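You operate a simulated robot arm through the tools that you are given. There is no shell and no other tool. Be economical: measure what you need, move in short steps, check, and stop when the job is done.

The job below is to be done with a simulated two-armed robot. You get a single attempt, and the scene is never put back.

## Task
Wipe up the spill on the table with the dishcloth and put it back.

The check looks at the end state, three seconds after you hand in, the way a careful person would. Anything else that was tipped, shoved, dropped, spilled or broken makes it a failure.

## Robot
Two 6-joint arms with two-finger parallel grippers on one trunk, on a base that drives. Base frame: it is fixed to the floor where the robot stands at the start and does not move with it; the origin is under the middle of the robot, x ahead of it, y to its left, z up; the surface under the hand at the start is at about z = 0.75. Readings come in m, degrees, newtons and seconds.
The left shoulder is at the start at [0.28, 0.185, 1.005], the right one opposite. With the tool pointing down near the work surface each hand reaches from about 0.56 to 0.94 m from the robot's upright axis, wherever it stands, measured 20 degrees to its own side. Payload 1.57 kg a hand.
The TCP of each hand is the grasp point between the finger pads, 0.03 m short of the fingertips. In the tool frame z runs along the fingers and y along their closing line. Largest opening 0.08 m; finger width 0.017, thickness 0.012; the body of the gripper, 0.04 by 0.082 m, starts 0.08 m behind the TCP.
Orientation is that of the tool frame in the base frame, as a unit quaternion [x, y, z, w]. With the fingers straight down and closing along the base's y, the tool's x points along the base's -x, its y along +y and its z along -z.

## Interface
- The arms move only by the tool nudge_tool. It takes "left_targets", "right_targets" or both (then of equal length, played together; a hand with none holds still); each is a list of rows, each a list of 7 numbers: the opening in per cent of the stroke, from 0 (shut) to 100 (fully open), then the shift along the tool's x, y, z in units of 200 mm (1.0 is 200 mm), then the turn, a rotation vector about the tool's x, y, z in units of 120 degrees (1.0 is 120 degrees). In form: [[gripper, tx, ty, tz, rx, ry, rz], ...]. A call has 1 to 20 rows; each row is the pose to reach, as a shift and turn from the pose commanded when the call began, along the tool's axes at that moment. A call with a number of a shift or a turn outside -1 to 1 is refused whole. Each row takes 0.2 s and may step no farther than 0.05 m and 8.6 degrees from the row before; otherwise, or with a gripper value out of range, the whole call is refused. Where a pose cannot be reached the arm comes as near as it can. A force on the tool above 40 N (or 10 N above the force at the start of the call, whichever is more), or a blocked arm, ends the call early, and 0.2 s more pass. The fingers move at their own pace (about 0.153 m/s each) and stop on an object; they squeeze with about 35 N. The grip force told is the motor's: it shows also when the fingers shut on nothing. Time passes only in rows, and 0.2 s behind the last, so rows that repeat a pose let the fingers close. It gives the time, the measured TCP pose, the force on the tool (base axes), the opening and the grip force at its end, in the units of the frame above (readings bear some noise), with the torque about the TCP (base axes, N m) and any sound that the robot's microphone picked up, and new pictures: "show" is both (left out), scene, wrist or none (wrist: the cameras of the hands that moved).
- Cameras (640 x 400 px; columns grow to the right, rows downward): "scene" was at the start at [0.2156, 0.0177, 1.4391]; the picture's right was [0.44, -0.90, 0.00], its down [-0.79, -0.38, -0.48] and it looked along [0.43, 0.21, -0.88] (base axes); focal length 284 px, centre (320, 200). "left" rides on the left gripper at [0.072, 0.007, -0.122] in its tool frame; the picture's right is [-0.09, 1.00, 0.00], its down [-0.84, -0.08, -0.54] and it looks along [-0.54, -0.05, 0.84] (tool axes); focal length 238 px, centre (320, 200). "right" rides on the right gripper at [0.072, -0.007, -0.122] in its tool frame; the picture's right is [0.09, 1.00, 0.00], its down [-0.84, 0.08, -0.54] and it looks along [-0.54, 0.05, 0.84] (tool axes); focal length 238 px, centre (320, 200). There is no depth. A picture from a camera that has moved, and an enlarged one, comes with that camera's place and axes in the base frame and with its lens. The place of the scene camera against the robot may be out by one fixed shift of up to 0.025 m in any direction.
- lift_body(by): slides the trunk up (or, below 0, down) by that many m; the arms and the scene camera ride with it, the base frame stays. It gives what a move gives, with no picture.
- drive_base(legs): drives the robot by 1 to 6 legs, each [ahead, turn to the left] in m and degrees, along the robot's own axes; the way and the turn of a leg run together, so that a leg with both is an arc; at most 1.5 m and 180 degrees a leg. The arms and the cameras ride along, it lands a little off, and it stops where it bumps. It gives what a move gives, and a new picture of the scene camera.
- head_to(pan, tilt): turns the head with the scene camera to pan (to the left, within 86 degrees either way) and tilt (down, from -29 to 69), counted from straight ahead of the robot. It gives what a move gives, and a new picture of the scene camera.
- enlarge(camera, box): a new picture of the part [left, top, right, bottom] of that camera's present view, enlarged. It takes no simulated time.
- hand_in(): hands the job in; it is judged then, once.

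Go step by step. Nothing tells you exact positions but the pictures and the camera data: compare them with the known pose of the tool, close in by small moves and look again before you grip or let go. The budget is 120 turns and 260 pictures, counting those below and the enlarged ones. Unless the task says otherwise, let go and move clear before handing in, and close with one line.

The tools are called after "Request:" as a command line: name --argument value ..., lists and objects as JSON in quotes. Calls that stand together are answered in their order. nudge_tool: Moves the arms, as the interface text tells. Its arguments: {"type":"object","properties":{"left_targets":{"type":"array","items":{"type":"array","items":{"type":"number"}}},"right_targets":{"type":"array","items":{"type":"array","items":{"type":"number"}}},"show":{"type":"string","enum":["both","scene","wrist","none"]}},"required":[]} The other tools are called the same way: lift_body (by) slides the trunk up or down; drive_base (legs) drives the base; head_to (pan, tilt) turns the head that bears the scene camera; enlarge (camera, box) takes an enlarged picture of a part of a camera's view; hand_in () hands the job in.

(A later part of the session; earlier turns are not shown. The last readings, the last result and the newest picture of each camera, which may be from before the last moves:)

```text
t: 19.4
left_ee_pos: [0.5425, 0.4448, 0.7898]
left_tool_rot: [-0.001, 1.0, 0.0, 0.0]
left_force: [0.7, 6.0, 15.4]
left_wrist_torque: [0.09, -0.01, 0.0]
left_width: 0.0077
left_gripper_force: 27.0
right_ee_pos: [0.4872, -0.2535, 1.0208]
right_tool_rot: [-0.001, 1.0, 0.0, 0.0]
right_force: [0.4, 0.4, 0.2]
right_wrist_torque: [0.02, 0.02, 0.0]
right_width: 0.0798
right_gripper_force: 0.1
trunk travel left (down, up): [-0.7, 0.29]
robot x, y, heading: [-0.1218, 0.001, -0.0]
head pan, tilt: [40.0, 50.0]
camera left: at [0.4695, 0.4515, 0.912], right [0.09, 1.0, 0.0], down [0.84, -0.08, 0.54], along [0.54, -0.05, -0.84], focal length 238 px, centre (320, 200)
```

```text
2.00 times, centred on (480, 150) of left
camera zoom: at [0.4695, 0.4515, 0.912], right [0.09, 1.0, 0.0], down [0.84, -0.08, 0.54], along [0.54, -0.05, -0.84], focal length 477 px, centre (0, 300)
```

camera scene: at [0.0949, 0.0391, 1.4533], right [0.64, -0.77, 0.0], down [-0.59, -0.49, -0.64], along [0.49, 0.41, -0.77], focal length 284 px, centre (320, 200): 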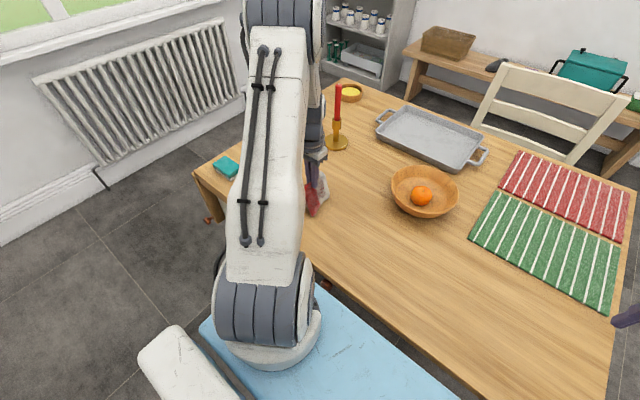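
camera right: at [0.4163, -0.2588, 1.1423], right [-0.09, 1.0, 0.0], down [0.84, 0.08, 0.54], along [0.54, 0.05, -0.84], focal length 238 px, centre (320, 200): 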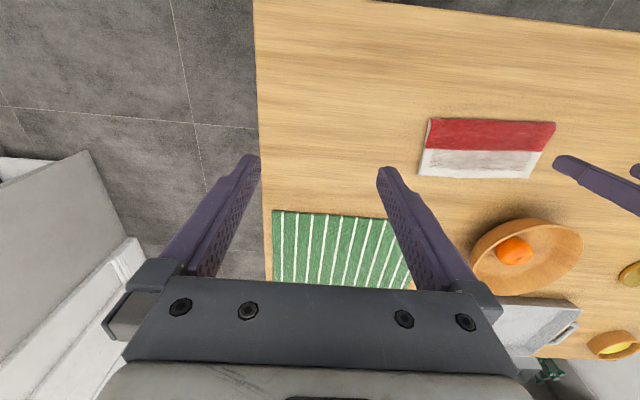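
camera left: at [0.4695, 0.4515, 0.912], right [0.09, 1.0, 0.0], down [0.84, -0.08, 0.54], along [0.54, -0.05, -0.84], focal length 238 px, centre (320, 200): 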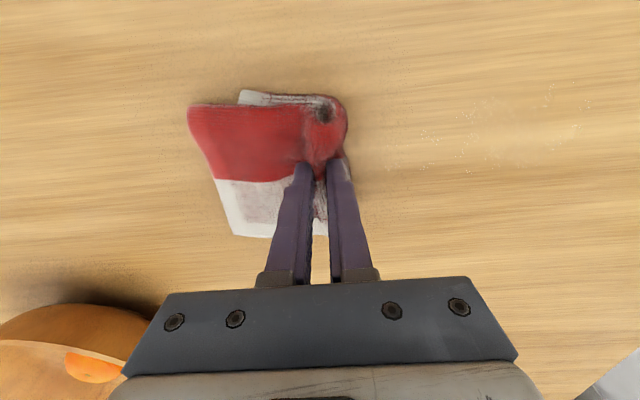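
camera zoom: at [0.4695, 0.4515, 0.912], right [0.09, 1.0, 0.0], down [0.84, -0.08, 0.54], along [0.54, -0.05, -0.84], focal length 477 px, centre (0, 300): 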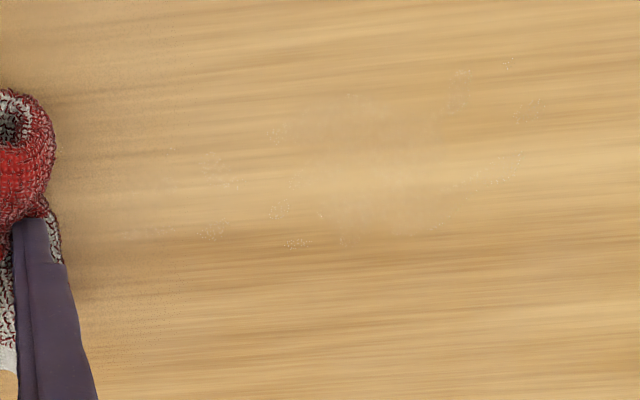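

The spill is much reduced, with faint residue over x 0.50–0.56, y 0.52–0.61. I'll wipe in several passes with a little more pressure.

Request:
nudge_tool --left_targets '[[0, -0.08, 0.1, 0.008, 0, 0, 0], [0, -0.08, 0.25, 0.008, 0, 0, 0], [0, -0.08, 0.42, 0.008, 0, 0, 0], [0, -0.08, 0.6, 0.008, 0, 0, 0], [0, -0.08, 0.78, 0.008, 0, 0, 0], [0, -0.08, 0.92, 0.008, 0, 0, 0], [0, 0, 0.92, 0.008, 0, 0, 0], [0, 0, 0.75, 0.008, 0, 0, 0], [0, 0, 0.58, 0.008, 0, 0, 0], [0, 0, 0.42, 0.008, 0, 0, 0], [0, 0, 0.25, 0.008, 0, 0, 0], [0, 0.1, 0.25, 0.008, 0, 0, 0], [0, 0.1, 0.42, 0.008, 0, 0, 0], [0, 0.1, 0.6, 0.008, 0, 0, 0], [0, 0.1, 0.78, 0.008, 0, 0, 0], [0, 0.1, 0.92, 0.008, 0, 0, 0], [0, 0.2, 0.88, 0.008, 0, 0, 0], [0, 0.2, 0.7, 0.008, 0, 0, 0], [0, 0.2, 0.5, 0.008, 0, 0, 0], [0, 0.2, 0.3, 0.008, 0, 0, 0]]' --show "wrist"

Request:
nudge_tool --left_targets '[[0, 0, -0.15, -0.008, 0, 0, 0], [0, -0.1, -0.3, -0.008, 0, 0, 0], [0, -0.2, -0.4, -0.008, 0, 0, 0]]' --show "wrist"

Request:
enlarge --camera "left" --box '[320, 50, 640, 250]'

```text
t: 23.6
left_ee_pos: [0.5038, 0.5059, 0.7891]
left_tool_rot: [-0.001, 1.0, 0.002, 0.002]
left_force: [0.8, 10.0, 29.1]
left_wrist_torque: [0.16, -0.03, -0.05]
left_width: 0.0077
left_gripper_force: 26.8
right_ee_pos: [0.4865, -0.2519, 1.0207]
right_tool_rot: [-0.001, 1.0, 0.0, 0.0]
right_force: [0.0, -0.2, -0.2]
right_wrist_torque: [0.0, 0.0, -0.03]
right_width: 0.08
right_gripper_force: 0.0
trunk travel left (down, up): [-0.7, 0.29]
robot x, y, heading: [-0.1193, 0.0008, 0.2]
head pan, tilt: [40.0, 50.0]
camera left: at [0.4301, 0.5129, 0.9108], right [0.09, 1.0, 0.0], down [0.83, -0.08, 0.55], along [0.54, -0.05, -0.84], focal length 238 px, centre (320, 200)
```

left: 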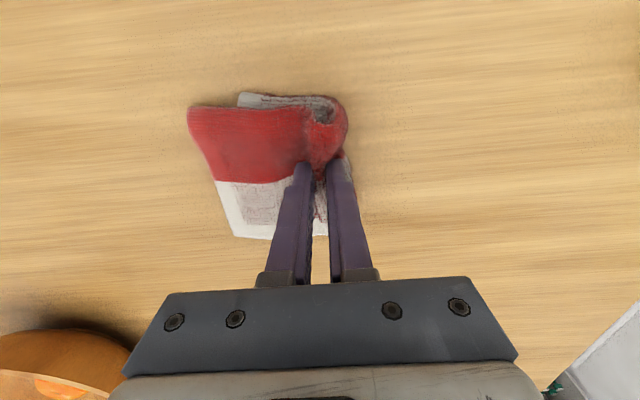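

```text
t: 24.4
left_ee_pos: [0.5405, 0.4238, 0.7893]
left_tool_rot: [-0.002, 1.0, -0.002, 0.0]
left_force: [-6.7, 3.7, 22.8]
left_wrist_torque: [-0.02, 0.21, -0.03]
left_width: 0.008
left_gripper_force: 26.7
right_ee_pos: [0.4872, -0.2531, 1.022]
right_tool_rot: [-0.001, 1.0, 0.0, 0.001]
right_force: [0.6, -0.4, -0.6]
right_wrist_torque: [-0.03, 0.0, 0.04]
right_width: 0.0801
right_gripper_force: 0.0
trunk travel left (down, up): [-0.7, 0.29]
robot x, y, heading: [-0.1197, 0.0011, -0.0]
head pan, tilt: [40.0, 50.0]
camera left: at [0.4685, 0.4307, 0.9116], right [0.09, 1.0, 0.0], down [0.84, -0.07, 0.54], along [0.54, -0.05, -0.84], focal length 238 px, centre (320, 200)
```

left: 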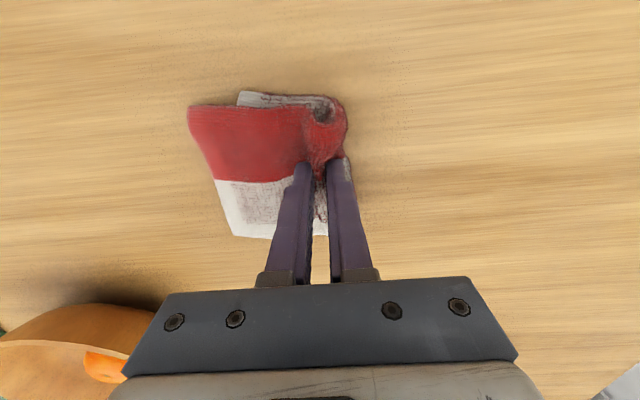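

```text
2.00 times, centred on (480, 150) of left
camera zoom: at [0.4685, 0.4307, 0.9116], right [0.09, 1.0, 0.0], down [0.84, -0.07, 0.54], along [0.54, -0.05, -0.84], focal length 477 px, centre (0, 300)
```

zoom: 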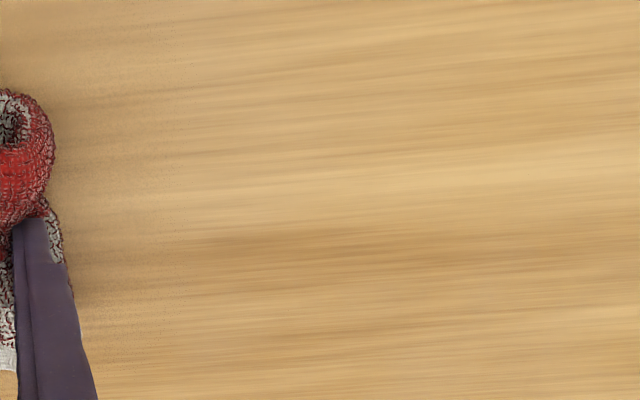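

The table looks clean there. I'll lift the cloth and look for anything left under where it was.

Request:
nudge_tool --left_targets '[[0, 0, 0, -0.1, 0, 0, 0], [0, 0, 0, -0.25, 0, 0, 0], [0, 0, 0, -0.4, 0, 0, 0], [0, 0, 0, -0.5, 0, 0, 0], [0, 0, 0, -0.5, 0, 0, 0]]' --show "wrist"

Request:
enlarge --camera "left" --box '[330, 50, 570, 200]'

Request:
enlarge --camera "left" --box '[200, 50, 440, 200]'

```text
t: 25.6
left_ee_pos: [0.5426, 0.4244, 0.8885]
left_tool_rot: [0.0, 1.0, 0.0, -0.001]
left_force: [-0.6, 0.4, -0.1]
left_wrist_torque: [-0.01, 0.04, -0.01]
left_width: 0.0078
left_gripper_force: 27.4
right_ee_pos: [0.4872, -0.2525, 1.0209]
right_tool_rot: [0.0, 1.0, 0.0, 0.0]
right_force: [-0.8, 0.5, 0.5]
right_wrist_torque: [-0.01, 0.03, 0.01]
right_width: 0.0799
right_gripper_force: 0.1
trunk travel left (down, up): [-0.7, 0.29]
robot x, y, heading: [-0.1218, -0.0002, 0.2]
head pan, tilt: [40.0, 50.0]
camera left: at [0.4699, 0.4315, 1.0113], right [0.09, 1.0, 0.0], down [0.84, -0.08, 0.54], along [0.54, -0.05, -0.84], focal length 238 px, centre (320, 200)
```

left: 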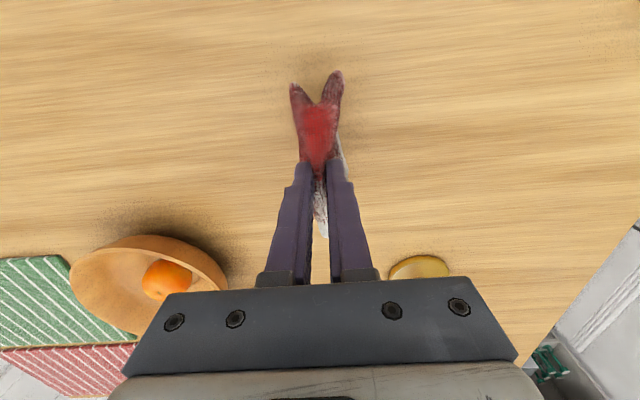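

```text
2.67 times, centred on (450, 125) of left
camera zoom: at [0.4699, 0.4315, 1.0113], right [0.09, 1.0, 0.0], down [0.84, -0.08, 0.54], along [0.54, -0.05, -0.84], focal length 636 px, centre (-27, 400)
```

zoom: 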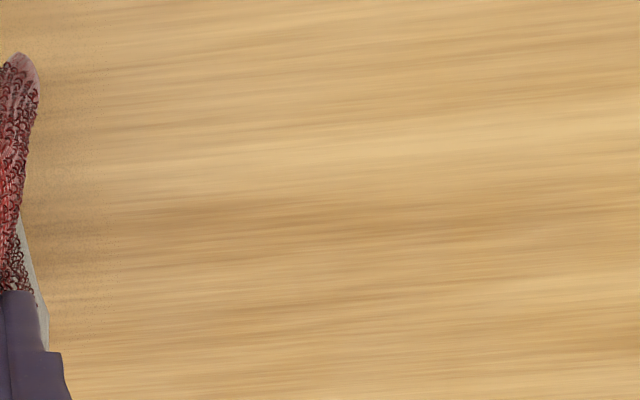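

```text
2.67 times, centred on (320, 125) of left
camera zoom: at [0.4699, 0.4315, 1.0113], right [0.09, 1.0, 0.0], down [0.84, -0.08, 0.54], along [0.54, -0.05, -0.84], focal length 636 px, centre (320, 400)
```

zoom: 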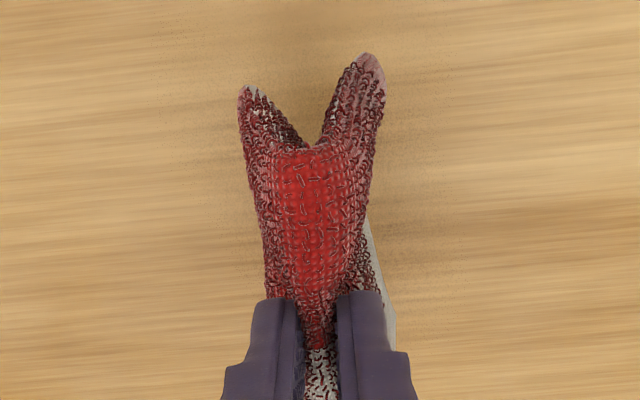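

The spill is gone and the cloth hangs as an open V. I'll carry it back over its original place.

Request:
nudge_tool --left_targets '[[0, 0.0, -0.12, 0, 0, 0, 0], [0, 0.0, -0.3, 0, 0, 0, 0], [0, 0.01, -0.48, 0, 0, 0, 0], [0, 0.02, -0.66, 0, 0, 0, 0], [0, 0.02, -0.84, 0, 0, 0, 0], [0, 0.02, -1.0, 0, 0, 0, 0]]' --show "none"

Request:
nudge_tool --left_targets '[[0, 0.0, -0.16, 0, 0, 0, 0], [0, 0.0, -0.34, 0, 0, 0, 0], [0, 0, -0.52, 0, 0, 0, 0], [0, 0, -0.7, 0, 0, 0, 0], [0, 0, -0.86, 0, 0, 0, 0], [0, 0, -0.96, 0, 0, 0, 0], [0, 0, -0.98, 0, 0, 0, 0], [0, 0, -0.98, 0, 0, 0, 0], [0, 0, -0.98, 0, 0, 0, 0]]' --show "wrist"

Request:
enlarge --camera "right" --box '[380, 80, 640, 240]'

```text
t: 27.0
left_ee_pos: [0.5378, 0.2234, 0.8892]
left_tool_rot: [-0.001, 1.0, 0.0, -0.001]
left_force: [0.7, 0.3, -0.9]
left_wrist_torque: [-0.02, 0.0, -0.03]
left_width: 0.0081
left_gripper_force: 27.0
right_ee_pos: [0.4869, -0.2529, 1.0222]
right_tool_rot: [-0.001, 1.0, 0.0, 0.0]
right_force: [0.7, -0.6, 0.2]
right_wrist_torque: [0.0, 0.03, -0.01]
right_width: 0.0803
right_gripper_force: 0.0
trunk travel left (down, up): [-0.7, 0.29]
robot x, y, heading: [-0.1218, -0.001, 0.2]
head pan, tilt: [40.0, 50.0]
```

```text
t: 29.0
left_ee_pos: [0.5377, 0.0283, 0.8893]
left_tool_rot: [0.0, 1.0, -0.001, 0.001]
left_force: [0.6, -0.9, -0.1]
left_wrist_torque: [-0.04, 0.0, -0.01]
left_width: 0.008
left_gripper_force: 26.9
right_ee_pos: [0.4866, -0.2524, 1.022]
right_tool_rot: [0.0, 1.0, 0.0, 0.0]
right_force: [-0.4, 1.1, 0.5]
right_wrist_torque: [0.02, 0.02, 0.03]
right_width: 0.08
right_gripper_force: 0.1
trunk travel left (down, up): [-0.7, 0.29]
robot x, y, heading: [-0.1197, 0.0014, 0.2]
head pan, tilt: [40.0, 50.0]
camera left: at [0.4662, 0.0352, 1.0118], right [0.09, 1.0, 0.0], down [0.84, -0.08, 0.54], along [0.54, -0.05, -0.84], focal length 238 px, centre (320, 200)
```

left: 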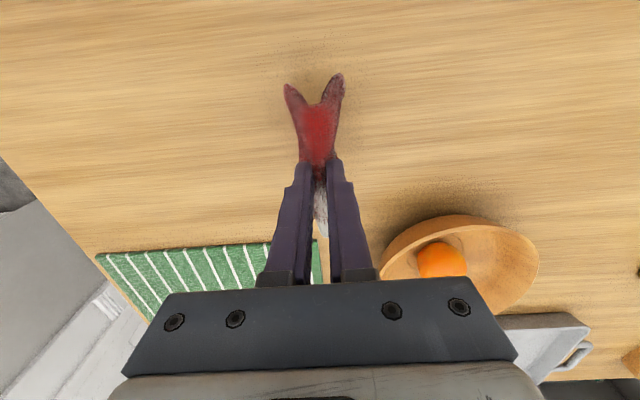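

```text
2.46 times, centred on (510, 160) of right
camera zoom: at [0.4164, -0.259, 1.1422], right [-0.09, 1.0, 0.0], down [0.84, 0.08, 0.54], along [0.54, 0.05, -0.84], focal length 587 px, centre (-148, 298)
```

zoom: 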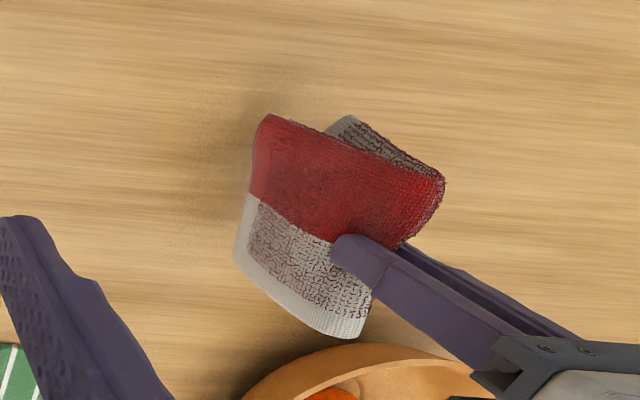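

The cloth hangs as a V over its old spot. I'll lower it straight and slowly so the wings can splay outward.

Request:
nudge_tool --left_targets '[[0, 0, 0, 0.06, 0, 0, 0], [0, 0, 0, 0.12, 0, 0, 0], [0, 0, 0, 0.18, 0, 0, 0], [0, 0, 0, 0.24, 0, 0, 0], [0, 0, 0, 0.28, 0, 0, 0], [0, 0, 0, 0.32, 0, 0, 0], [0, 0, 0, 0.35, 0, 0, 0], [0, 0, 0, 0.35, 0, 0, 0]]' --show "wrist"

Request:
enlarge --camera "right" --box '[380, 80, 640, 240]'

```text
t: 30.8
left_ee_pos: [0.5374, 0.0282, 0.8191]
left_tool_rot: [0.0, 1.0, -0.001, 0.0]
left_force: [-0.4, 0.4, 0.2]
left_wrist_torque: [-0.03, 0.03, -0.01]
left_width: 0.0082
left_gripper_force: 26.5
right_ee_pos: [0.487, -0.2534, 1.0211]
right_tool_rot: [-0.001, 1.0, 0.0, 0.0]
right_force: [0.9, 0.7, 0.6]
right_wrist_torque: [0.02, 0.01, 0.01]
right_width: 0.0801
right_gripper_force: 0.1
trunk travel left (down, up): [-0.7, 0.29]
robot x, y, heading: [-0.1223, -0.0004, -0.1]
head pan, tilt: [40.0, 50.0]
camera left: at [0.466, 0.0356, 0.9415], right [0.09, 1.0, 0.0], down [0.84, -0.08, 0.54], along [0.54, -0.05, -0.84], focal length 238 px, centre (320, 200)
```

left: 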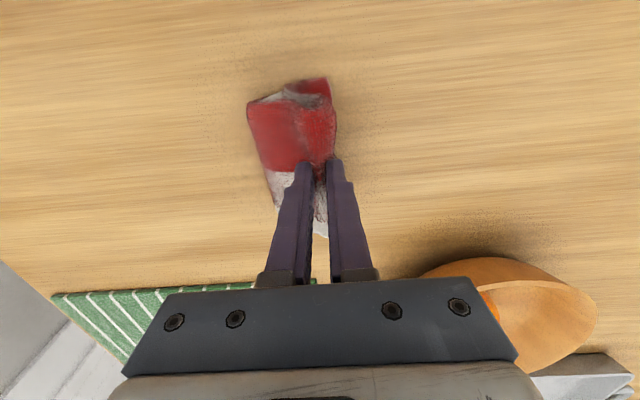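

```text
2.46 times, centred on (510, 160) of right
camera zoom: at [0.4165, -0.259, 1.1422], right [-0.09, 1.0, 0.0], down [0.84, 0.08, 0.54], along [0.54, 0.05, -0.84], focal length 587 px, centre (-148, 298)
```

zoom: 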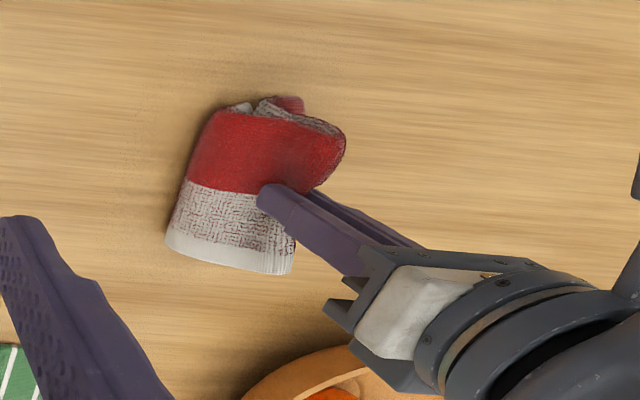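

The left wing is curling under, because the V is lopsided. I'll lift again, lower until the tips just touch, and then shift −y to centre the hand over the two tips.

Request:
nudge_tool --left_targets '[[0, 0, 0, -0.1, 0, 0, 0], [0, 0, 0, -0.22, 0, 0, 0], [0, 0, 0, -0.33, 0, 0, 0], [0, 0, 0, -0.33, 0, 0, 0], [0, 0, 0, -0.33, 0, 0, 0], [0, 0, 0, -0.28, 0, 0, 0], [0, 0, 0, -0.23, 0, 0, 0], [0, 0, 0, -0.2, 0, 0, 0], [0, 0, 0, -0.2, 0, 0, 0]]' --show "wrist"

Request:
enlarge --camera "right" --box '[380, 80, 640, 240]'

Request:
enlarge --camera "left" --box '[200, 50, 440, 200]'

```text
t: 32.8
left_ee_pos: [0.5384, 0.0289, 0.8597]
left_tool_rot: [0.001, 1.0, -0.001, -0.001]
left_force: [-0.1, -0.3, -0.3]
left_wrist_torque: [0.02, -0.02, 0.04]
left_width: 0.0078
left_gripper_force: 27.3
right_ee_pos: [0.4873, -0.2531, 1.0212]
right_tool_rot: [-0.001, 1.0, 0.0, 0.0]
right_force: [0.1, -0.7, 0.0]
right_wrist_torque: [0.0, -0.02, 0.04]
right_width: 0.0799
right_gripper_force: 0.0
trunk travel left (down, up): [-0.7, 0.29]
robot x, y, heading: [-0.1199, 0.0012, -0.0]
head pan, tilt: [40.0, 50.0]
camera left: at [0.4663, 0.0356, 0.982], right [0.09, 1.0, 0.0], down [0.84, -0.08, 0.54], along [0.54, -0.05, -0.84], focal length 238 px, centre (320, 200)
```

left: 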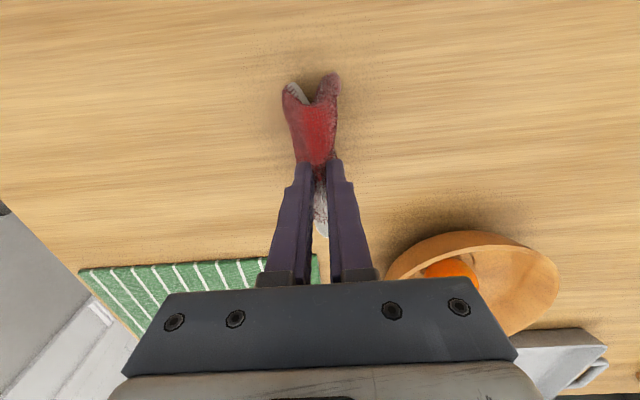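

```text
2.46 times, centred on (510, 160) of right
camera zoom: at [0.4165, -0.259, 1.1422], right [-0.09, 1.0, 0.0], down [0.84, 0.08, 0.54], along [0.54, 0.05, -0.84], focal length 587 px, centre (-148, 298)
```

zoom: 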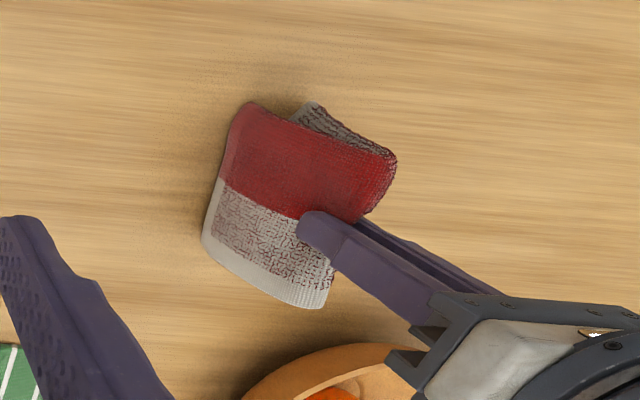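

```text
2.67 times, centred on (320, 125) of left
camera zoom: at [0.4663, 0.0356, 0.982], right [0.09, 1.0, 0.0], down [0.84, -0.08, 0.54], along [0.54, -0.05, -0.84], focal length 636 px, centre (320, 400)
```

zoom: 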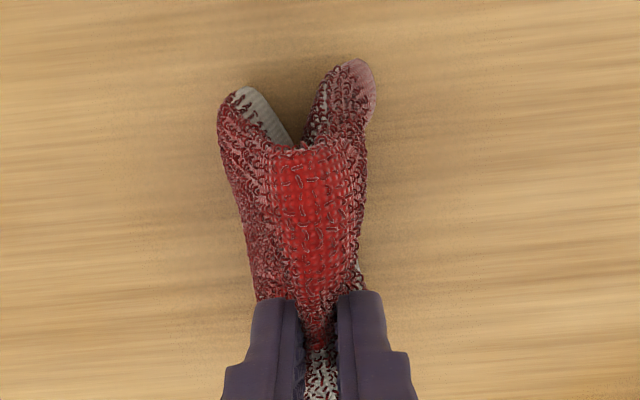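

The wings keep hanging to one side. New plan: lay it down trailing +y so the right wing spreads, let go, then re-grip near one short end and lay the whole cloth out flat by trailing it.

Request:
nudge_tool --left_targets '[[0, 0, 0.05, 0.06, 0, 0, 0], [0, 0, 0.1, 0.13, 0, 0, 0], [0, 0, 0.16, 0.19, 0, 0, 0], [0, 0, 0.22, 0.25, 0, 0, 0], [0, 0, 0.28, 0.3, 0, 0, 0], [0, 0, 0.3, 0.32, 0, 0, 0], [0, 0, 0.3, 0.335, 0, 0, 0]]' --show "wrist"

Request:
enlarge --camera "right" --box '[380, 80, 640, 240]'

```text
t: 34.4
left_ee_pos: [0.5385, 0.089, 0.7928]
left_tool_rot: [0.0, 1.0, -0.001, 0.0]
left_force: [1.2, -0.9, 3.5]
left_wrist_torque: [-0.05, 0.02, -0.05]
left_width: 0.0081
left_gripper_force: 27.2
right_ee_pos: [0.4873, -0.2531, 1.0206]
right_tool_rot: [-0.001, 1.0, 0.0, 0.0]
right_force: [-0.6, 0.3, 0.1]
right_wrist_torque: [-0.01, -0.03, 0.01]
right_width: 0.0803
right_gripper_force: 0.1
trunk travel left (down, up): [-0.7, 0.29]
robot x, y, heading: [-0.1229, -0.0009, -0.1]
head pan, tilt: [40.0, 50.0]
camera left: at [0.4661, 0.0956, 0.915], right [0.09, 1.0, 0.0], down [0.84, -0.08, 0.54], along [0.54, -0.05, -0.84], focal length 238 px, centre (320, 200)
```

left: 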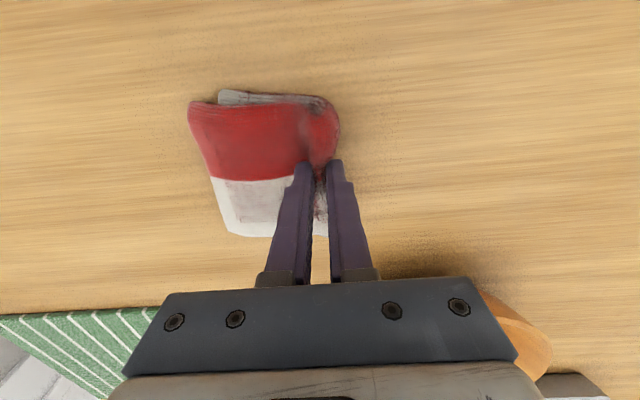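

```text
2.46 times, centred on (510, 160) of right
camera zoom: at [0.4164, -0.259, 1.1423], right [-0.09, 1.0, 0.0], down [0.84, 0.08, 0.54], along [0.54, 0.05, -0.84], focal length 587 px, centre (-148, 298)
```

zoom: 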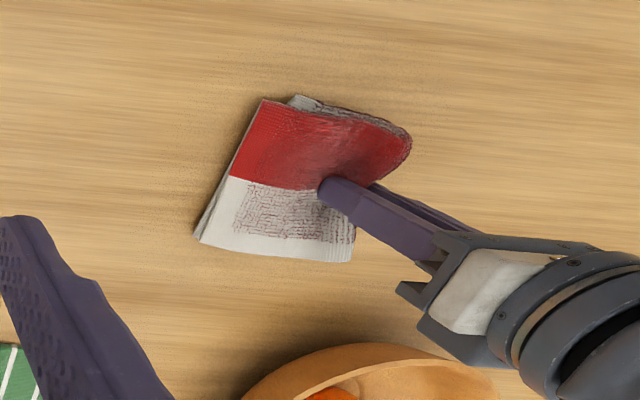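

The cloth landed folded in half, ends nearly together. I'll re-hang it so the right wing splays out, and use the right hand (turned 90°) to catch that wing's end, then spread the cloth between both hands.

Request:
nudge_tool --left_targets '[[0, 0, -0.04, -0.1, 0, 0, 0], [0, 0, -0.08, -0.22, 0, 0, 0], [0, 0, -0.12, -0.34, 0, 0, 0], [0, 0, -0.15, -0.45, 0, 0, 0], [0, 0, -0.15, -0.45, 0, 0, 0], [0, 0, -0.15, -0.45, 0, 0, 0], [0, 0, -0.15, -0.4, 0, 0, 0], [0, 0, -0.15, -0.34, 0, 0, 0], [0, 0, -0.15, -0.28, 0, 0, 0], [0, 0, -0.15, -0.22, 0, 0, 0], [0, 0, -0.15, -0.17, 0, 0, 0], [0, 0, -0.15, -0.14, 0, 0, 0]]' --right_targets '[[100, 0, 0, 0, 0, 0, -0.065], [100, 0, 0, 0, 0, 0, -0.13], [100, 0, 0, 0, 0, 0, -0.195], [100, 0, 0, 0, 0, 0, -0.26], [100, 0, 0, 0, 0, 0, -0.325], [100, 0, 0, 0, 0, 0, -0.39], [100, 0, 0, 0, 0, 0, -0.455], [100, 0, 0, 0, 0, 0, -0.52], [100, 0, 0, 0, 0, 0, -0.585], [100, 0, 0, 0, 0, 0, -0.65], [100, 0, 0, 0, 0, 0, -0.71], [100, 0, 0, 0, 0, 0, -0.75]]' --show "both"

```text
t: 37.0
left_ee_pos: [0.5384, 0.0581, 0.8218]
left_tool_rot: [0.0, 1.0, -0.001, 0.0]
left_force: [-0.2, 0.5, -0.4]
left_wrist_torque: [0.03, -0.01, 0.0]
left_width: 0.0078
left_gripper_force: 26.7
right_ee_pos: [0.4878, -0.2532, 1.0214]
right_tool_rot: [0.709, -0.706, 0.0, 0.0]
right_force: [-0.7, 1.1, 0.5]
right_wrist_torque: [-0.01, 0.02, 0.01]
right_width: 0.0798
right_gripper_force: 0.0
trunk travel left (down, up): [-0.7, 0.29]
robot x, y, heading: [-0.1227, 0.0002, 0.2]
head pan, tilt: [40.0, 50.0]
camera scene: at [0.0949, 0.0389, 1.4533], right [0.64, -0.77, 0.0], down [-0.59, -0.49, -0.64], along [0.49, 0.41, -0.77], focal length 284 px, centre (320, 200)
camera right: at [0.4942, -0.3244, 1.143], right [-1.0, -0.1, 0.0], down [-0.08, 0.84, 0.54], along [-0.05, 0.54, -0.84], focal length 238 px, centre (320, 200)
camera left: at [0.466, 0.0653, 0.9431], right [0.09, 1.0, 0.0], down [0.84, -0.08, 0.54], along [0.54, -0.05, -0.84], focal length 238 px, centre (320, 200)
```

scene: 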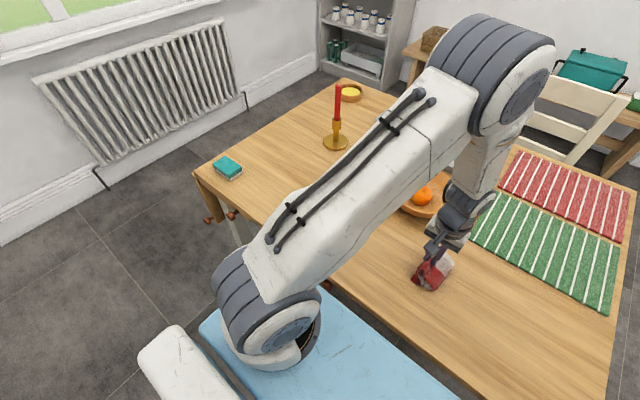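
right: 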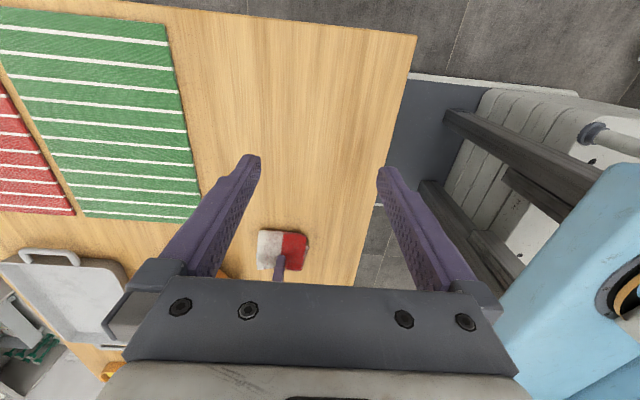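
left: 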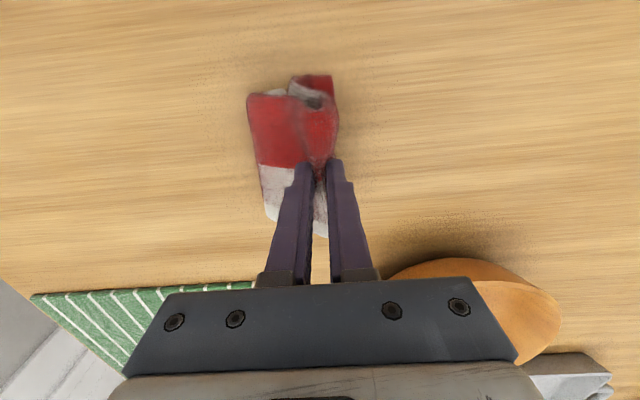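

The right wing splays toward −y as hoped. I'll bring the right hand to a staging point at about (0.537, −0.083, 0.90) to see the wing's end.

Request:
nudge_tool --right_targets '[[70, -0.17, -0.05, 0.12, 0, 0, 0], [70, -0.34, -0.1, 0.24, 0, 0, 0], [70, -0.51, -0.15, 0.36, 0, 0, 0], [70, -0.68, -0.2, 0.48, 0, 0, 0], [70, -0.85, -0.25, 0.6, 0, 0, 0], [70, -0.85, -0.25, 0.6, 0, 0, 0]]' --show "both"

Request:
enlarge --camera "right" --box '[200, 80, 440, 230]'

```text
t: 38.4
left_ee_pos: [0.5377, 0.059, 0.8221]
left_tool_rot: [-0.001, 1.0, -0.002, 0.0]
left_force: [0.1, 1.0, -0.9]
left_wrist_torque: [-0.02, -0.06, -0.03]
left_width: 0.0077
left_gripper_force: 27.1
right_ee_pos: [0.5387, -0.084, 0.9022]
right_tool_rot: [-0.707, 0.707, 0.0, 0.0]
right_force: [0.5, -0.4, 0.5]
right_wrist_torque: [-0.05, 0.02, -0.05]
right_width: 0.0559
right_gripper_force: 0.1
trunk travel left (down, up): [-0.7, 0.29]
robot x, y, heading: [-0.1234, -0.001, 0.0]
head pan, tilt: [40.0, 50.0]
camera scene: at [0.0951, 0.039, 1.4533], right [0.64, -0.77, 0.0], down [-0.59, -0.49, -0.64], along [0.49, 0.41, -0.77], focal length 284 px, centre (320, 200)
camera right: at [0.5451, -0.1544, 1.0232], right [-1.0, -0.09, 0.0], down [-0.08, 0.84, 0.54], along [-0.05, 0.54, -0.84], focal length 238 px, centre (320, 200)
```

scene: 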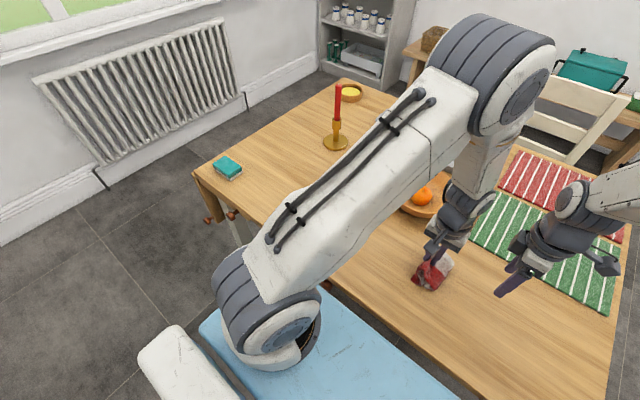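
right: 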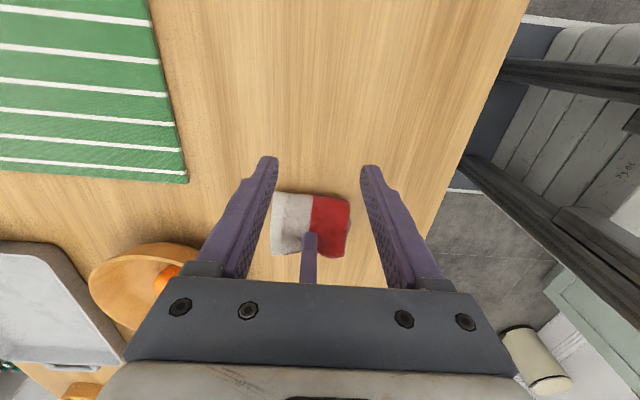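

```text
2.67 times, centred on (320, 155) of right
camera zoom: at [0.5451, -0.1544, 1.0232], right [-1.0, -0.09, 0.0], down [-0.08, 0.84, 0.54], along [-0.05, 0.54, -0.84], focal length 636 px, centre (320, 320)
```

zoom: 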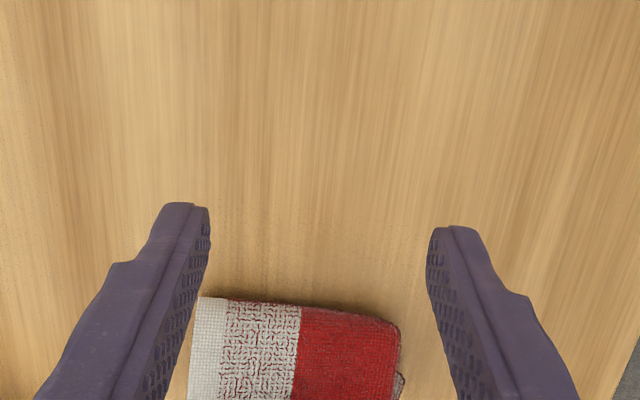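

The wing's tip is curled under and the hands would be too close for a pinch. Instead I'll tilt the left hand about the x axis so the V hangs symmetrically, moving the right hand back out first.

Request:
nudge_tool --right_targets '[[70, 0.1, 0, -0.1, 0, 0, 0], [70, 0.3, 0, -0.2, 0, 0, 0], [70, 0.5, 0, -0.2, 0, 0, 0], [70, 0.6, 0, -0.2, 0, 0, 0], [70, 0.6, 0, -0.2, 0, 0, 0], [70, 0.6, 0, -0.2, 0, 0, 0], [70, 0.6, 0, -0.2, 0, 0, 0], [70, 0.6, 0, -0.2, 0, 0, 0]]' --left_targets '[[0, 0, 0, -0.1, 0, 0, 0], [0, 0, 0, -0.2, 0, 0, 0], [0, 0, -0.05, -0.3, -0.06, 0, 0], [0, 0, -0.1, -0.35, -0.12, 0, 0], [0, 0, -0.14, -0.35, -0.18, 0, 0], [0, 0, -0.14, -0.35, -0.24, 0, 0], [0, 0, -0.14, -0.35, -0.24, 0, 0], [0, 0, -0.14, -0.35, -0.24, 0, 0]]' --show "both"

Request:
enlarge --camera "left" --box '[200, 50, 440, 200]'

Request:
enlarge --camera "scene" --box '[380, 180, 500, 300]'

```text
t: 40.2
left_ee_pos: [0.5398, 0.0304, 0.8911]
left_tool_rot: [0.0, 0.968, 0.249, 0.0]
left_force: [-0.5, 0.1, 0.5]
left_wrist_torque: [-0.13, -0.01, -0.03]
left_width: 0.0077
left_gripper_force: 26.8
right_ee_pos: [0.5367, -0.2029, 0.9429]
right_tool_rot: [0.708, -0.707, 0.0, 0.0]
right_force: [0.4, -0.1, 0.2]
right_wrist_torque: [-0.01, -0.02, -0.01]
right_width: 0.056
right_gripper_force: 0.0
trunk travel left (down, up): [-0.7, 0.29]
robot x, y, heading: [-0.1193, 0.0033, -0.0]
head pan, tilt: [40.0, 50.0]
camera scene: at [0.0949, 0.0388, 1.4533], right [0.64, -0.77, 0.0], down [-0.59, -0.49, -0.64], along [0.49, 0.41, -0.77], focal length 284 px, centre (320, 200)
camera right: at [0.5441, -0.2746, 1.0632], right [-1.0, -0.09, 0.0], down [-0.08, 0.84, 0.54], along [-0.05, 0.54, -0.84], focal length 238 px, centre (320, 200)
camera left: at [0.4668, -0.0222, 1.0005], right [0.09, 0.87, 0.48], down [0.84, -0.33, 0.44], along [0.54, 0.36, -0.76], focal length 238 px, centre (320, 200)
```

scene: 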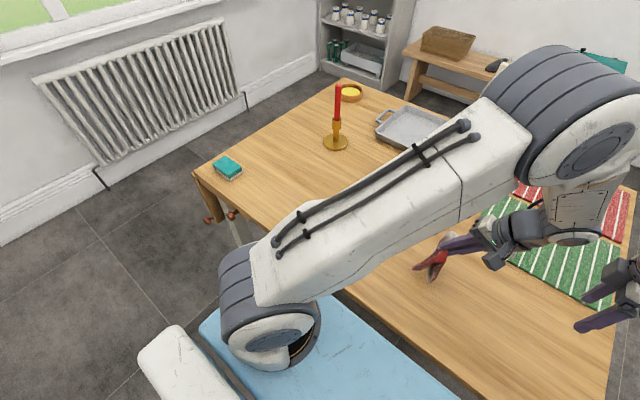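
right: 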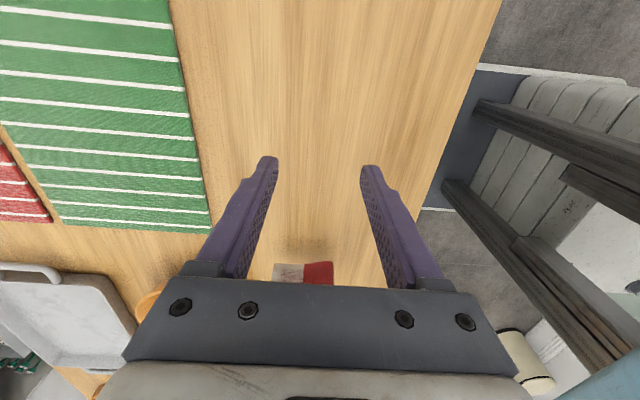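
left: 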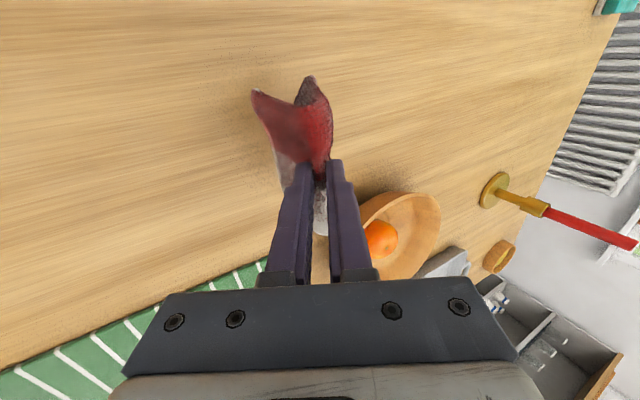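

```text
2.67 times, centred on (320, 125) of left
camera zoom: at [0.4668, -0.0222, 1.0005], right [0.09, 0.87, 0.48], down [0.84, -0.33, 0.44], along [0.54, 0.36, -0.76], focal length 636 px, centre (320, 400)
```

zoom: 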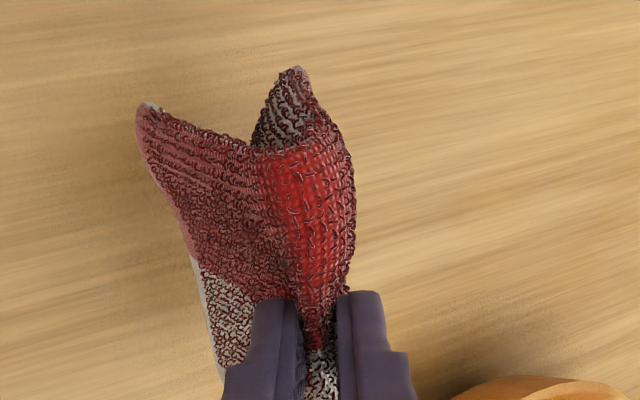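

```text
3.33 times, centred on (440, 240) of scene
camera zoom: at [0.0949, 0.0388, 1.4533], right [0.64, -0.77, 0.0], down [-0.59, -0.49, -0.64], along [0.49, 0.41, -0.77], focal length 945 px, centre (-80, 67)
```

zoom: 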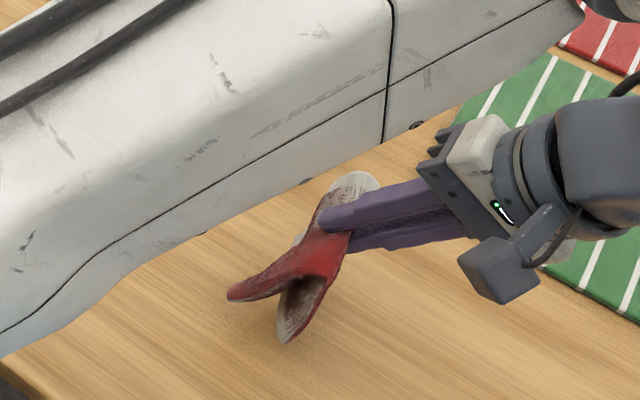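

With the tilt, both wings now splay apart as a clean V. I'll lower straight down while holding this tilt.

Request:
nudge_tool --left_targets '[[0, 0, -0.02, 0.04, 0, 0, 0], [0, 0, -0.048, 0.0875, 0, 0, 0], [0, 0, -0.072, 0.131, 0, 0, 0], [0, 0, -0.096, 0.175, 0, 0, 0], [0, 0, -0.12, 0.22, 0, 0, 0], [0, 0, -0.144, 0.2625, 0, 0, 0], [0, 0, -0.16, 0.29, 0, 0, 0], [0, 0, -0.16, 0.29, 0, 0, 0]]' --show "both"

Request:
enlarge --camera "scene" --box '[380, 180, 500, 300]'

```text
t: 42.0
left_ee_pos: [0.5383, 0.0301, 0.8248]
left_tool_rot: [0.001, 0.969, 0.248, 0.0]
left_force: [1.0, -0.5, 0.4]
left_wrist_torque: [-0.13, 0.02, 0.01]
left_width: 0.0077
left_gripper_force: 26.6
right_ee_pos: [0.5372, -0.2038, 0.9425]
right_tool_rot: [0.708, -0.706, 0.0, 0.001]
right_force: [-0.2, 0.7, 0.2]
right_wrist_torque: [0.01, -0.03, 0.01]
right_width: 0.056
right_gripper_force: 0.0
trunk travel left (down, up): [-0.7, 0.29]
robot x, y, heading: [-0.1218, -0.0016, -0.1]
head pan, tilt: [40.0, 50.0]
camera scene: at [0.095, 0.0389, 1.4533], right [0.64, -0.77, 0.0], down [-0.59, -0.49, -0.64], along [0.49, 0.41, -0.77], focal length 284 px, centre (320, 200)
camera left: at [0.466, -0.0223, 0.9348], right [0.09, 0.87, 0.48], down [0.84, -0.33, 0.44], along [0.54, 0.36, -0.76], focal length 238 px, centre (320, 200)
```

scene: 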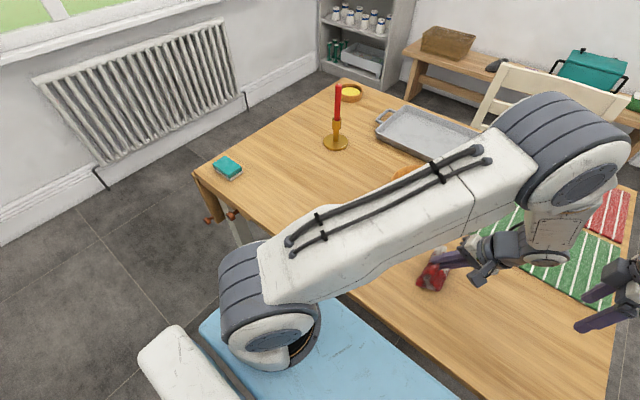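
left: 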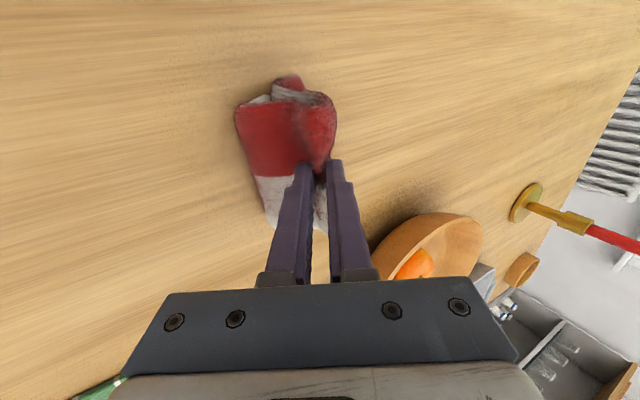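

```text
3.33 times, centred on (440, 240) of scene
camera zoom: at [0.095, 0.0389, 1.4533], right [0.64, -0.77, 0.0], down [-0.59, -0.49, -0.64], along [0.49, 0.41, -0.77], focal length 945 px, centre (-80, 67)
```

zoom: 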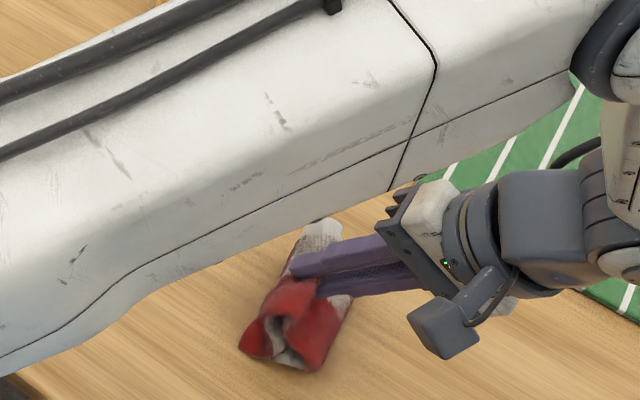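

The left wing still curls under. I'll go back to laying it folded (right wing on top), let go, and re-grip the overhanging end so the cloth can hang as a single panel.

Request:
nudge_tool --left_targets '[[0, 0, 0.05, -0.0875, 0, 0, 0], [0, 0, 0.096, -0.175, 0.06, 0, 0], [0, 0, 0.144, -0.2625, 0.12, 0, 0], [0, 0, 0.144, -0.2625, 0.18, 0, 0], [0, 0, 0.144, -0.2625, 0.24, 0, 0], [0, 0, 0.144, -0.2625, 0.24, 0, 0], [0, 0, 0.144, -0.2625, 0.24, 0, 0]]' --show "none"

Request:
nudge_tool --left_targets '[[0, 0, 0.02, 0.08, 0, 0, 0], [0, 0, 0.08, 0.17, 0, 0, 0], [0, 0, 0.17, 0.25, 0, 0, 0], [0, 0, 0.26, 0.33, 0, 0, 0], [0, 0, 0.34, 0.39, 0, 0, 0], [0, 0, 0.4, 0.43, 0, 0, 0], [0, 0, 0.44, 0.46, 0, 0, 0], [0, 0, 0.44, 0.46, 0, 0, 0]]' --show "wrist"

Request:
enlarge --camera "right" --box '[200, 200, 440, 350]'

```text
t: 43.6
left_ee_pos: [0.5381, 0.0295, 0.8842]
left_tool_rot: [0.001, 1.0, -0.001, 0.0]
left_force: [0.0, 0.5, 0.0]
left_wrist_torque: [0.11, 0.03, -0.04]
left_width: 0.0074
left_gripper_force: 26.8
right_ee_pos: [0.5359, -0.2027, 0.9419]
right_tool_rot: [0.708, -0.706, 0.001, 0.0]
right_force: [-0.1, 0.5, -0.2]
right_wrist_torque: [0.02, 0.01, -0.01]
right_width: 0.0562
right_gripper_force: 0.0
trunk travel left (down, up): [-0.7, 0.29]
robot x, y, heading: [-0.121, -0.0033, -0.0]
head pan, tilt: [40.0, 50.0]
```

```text
t: 45.4
left_ee_pos: [0.537, 0.1175, 0.7921]
left_tool_rot: [-0.001, 1.0, 0.0, 0.0]
left_force: [0.0, -2.6, 4.7]
left_wrist_torque: [0.01, 0.02, 0.01]
left_width: 0.0074
left_gripper_force: 27.1
right_ee_pos: [0.5371, -0.2032, 0.9431]
right_tool_rot: [0.708, -0.706, 0.0, 0.0]
right_force: [-0.3, 0.1, -0.7]
right_wrist_torque: [0.0, 0.02, 0.01]
right_width: 0.056
right_gripper_force: 0.1
trunk travel left (down, up): [-0.7, 0.29]
robot x, y, heading: [-0.1213, -0.0002, -0.1]
head pan, tilt: [40.0, 50.0]
camera left: at [0.4663, 0.1252, 0.915], right [0.09, 1.0, 0.0], down [0.84, -0.08, 0.54], along [0.54, -0.05, -0.84], focal length 238 px, centre (320, 200)
```

left: 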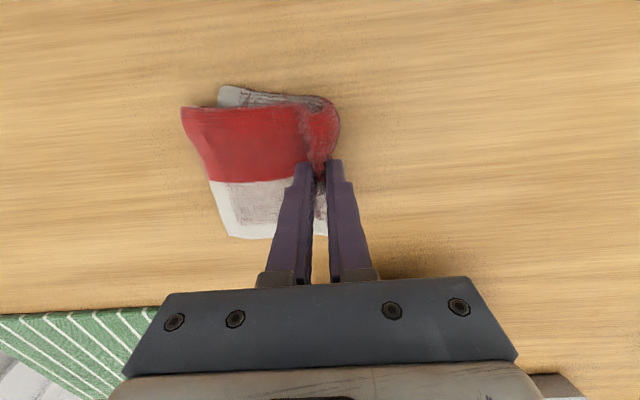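

```text
2.67 times, centred on (320, 275) of right
camera zoom: at [0.5439, -0.2747, 1.0634], right [-1.0, -0.09, 0.0], down [-0.08, 0.84, 0.54], along [-0.05, 0.54, -0.84], focal length 636 px, centre (320, 0)
```

zoom: 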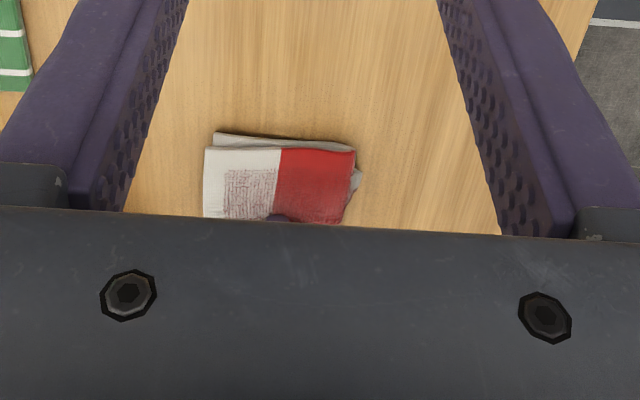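

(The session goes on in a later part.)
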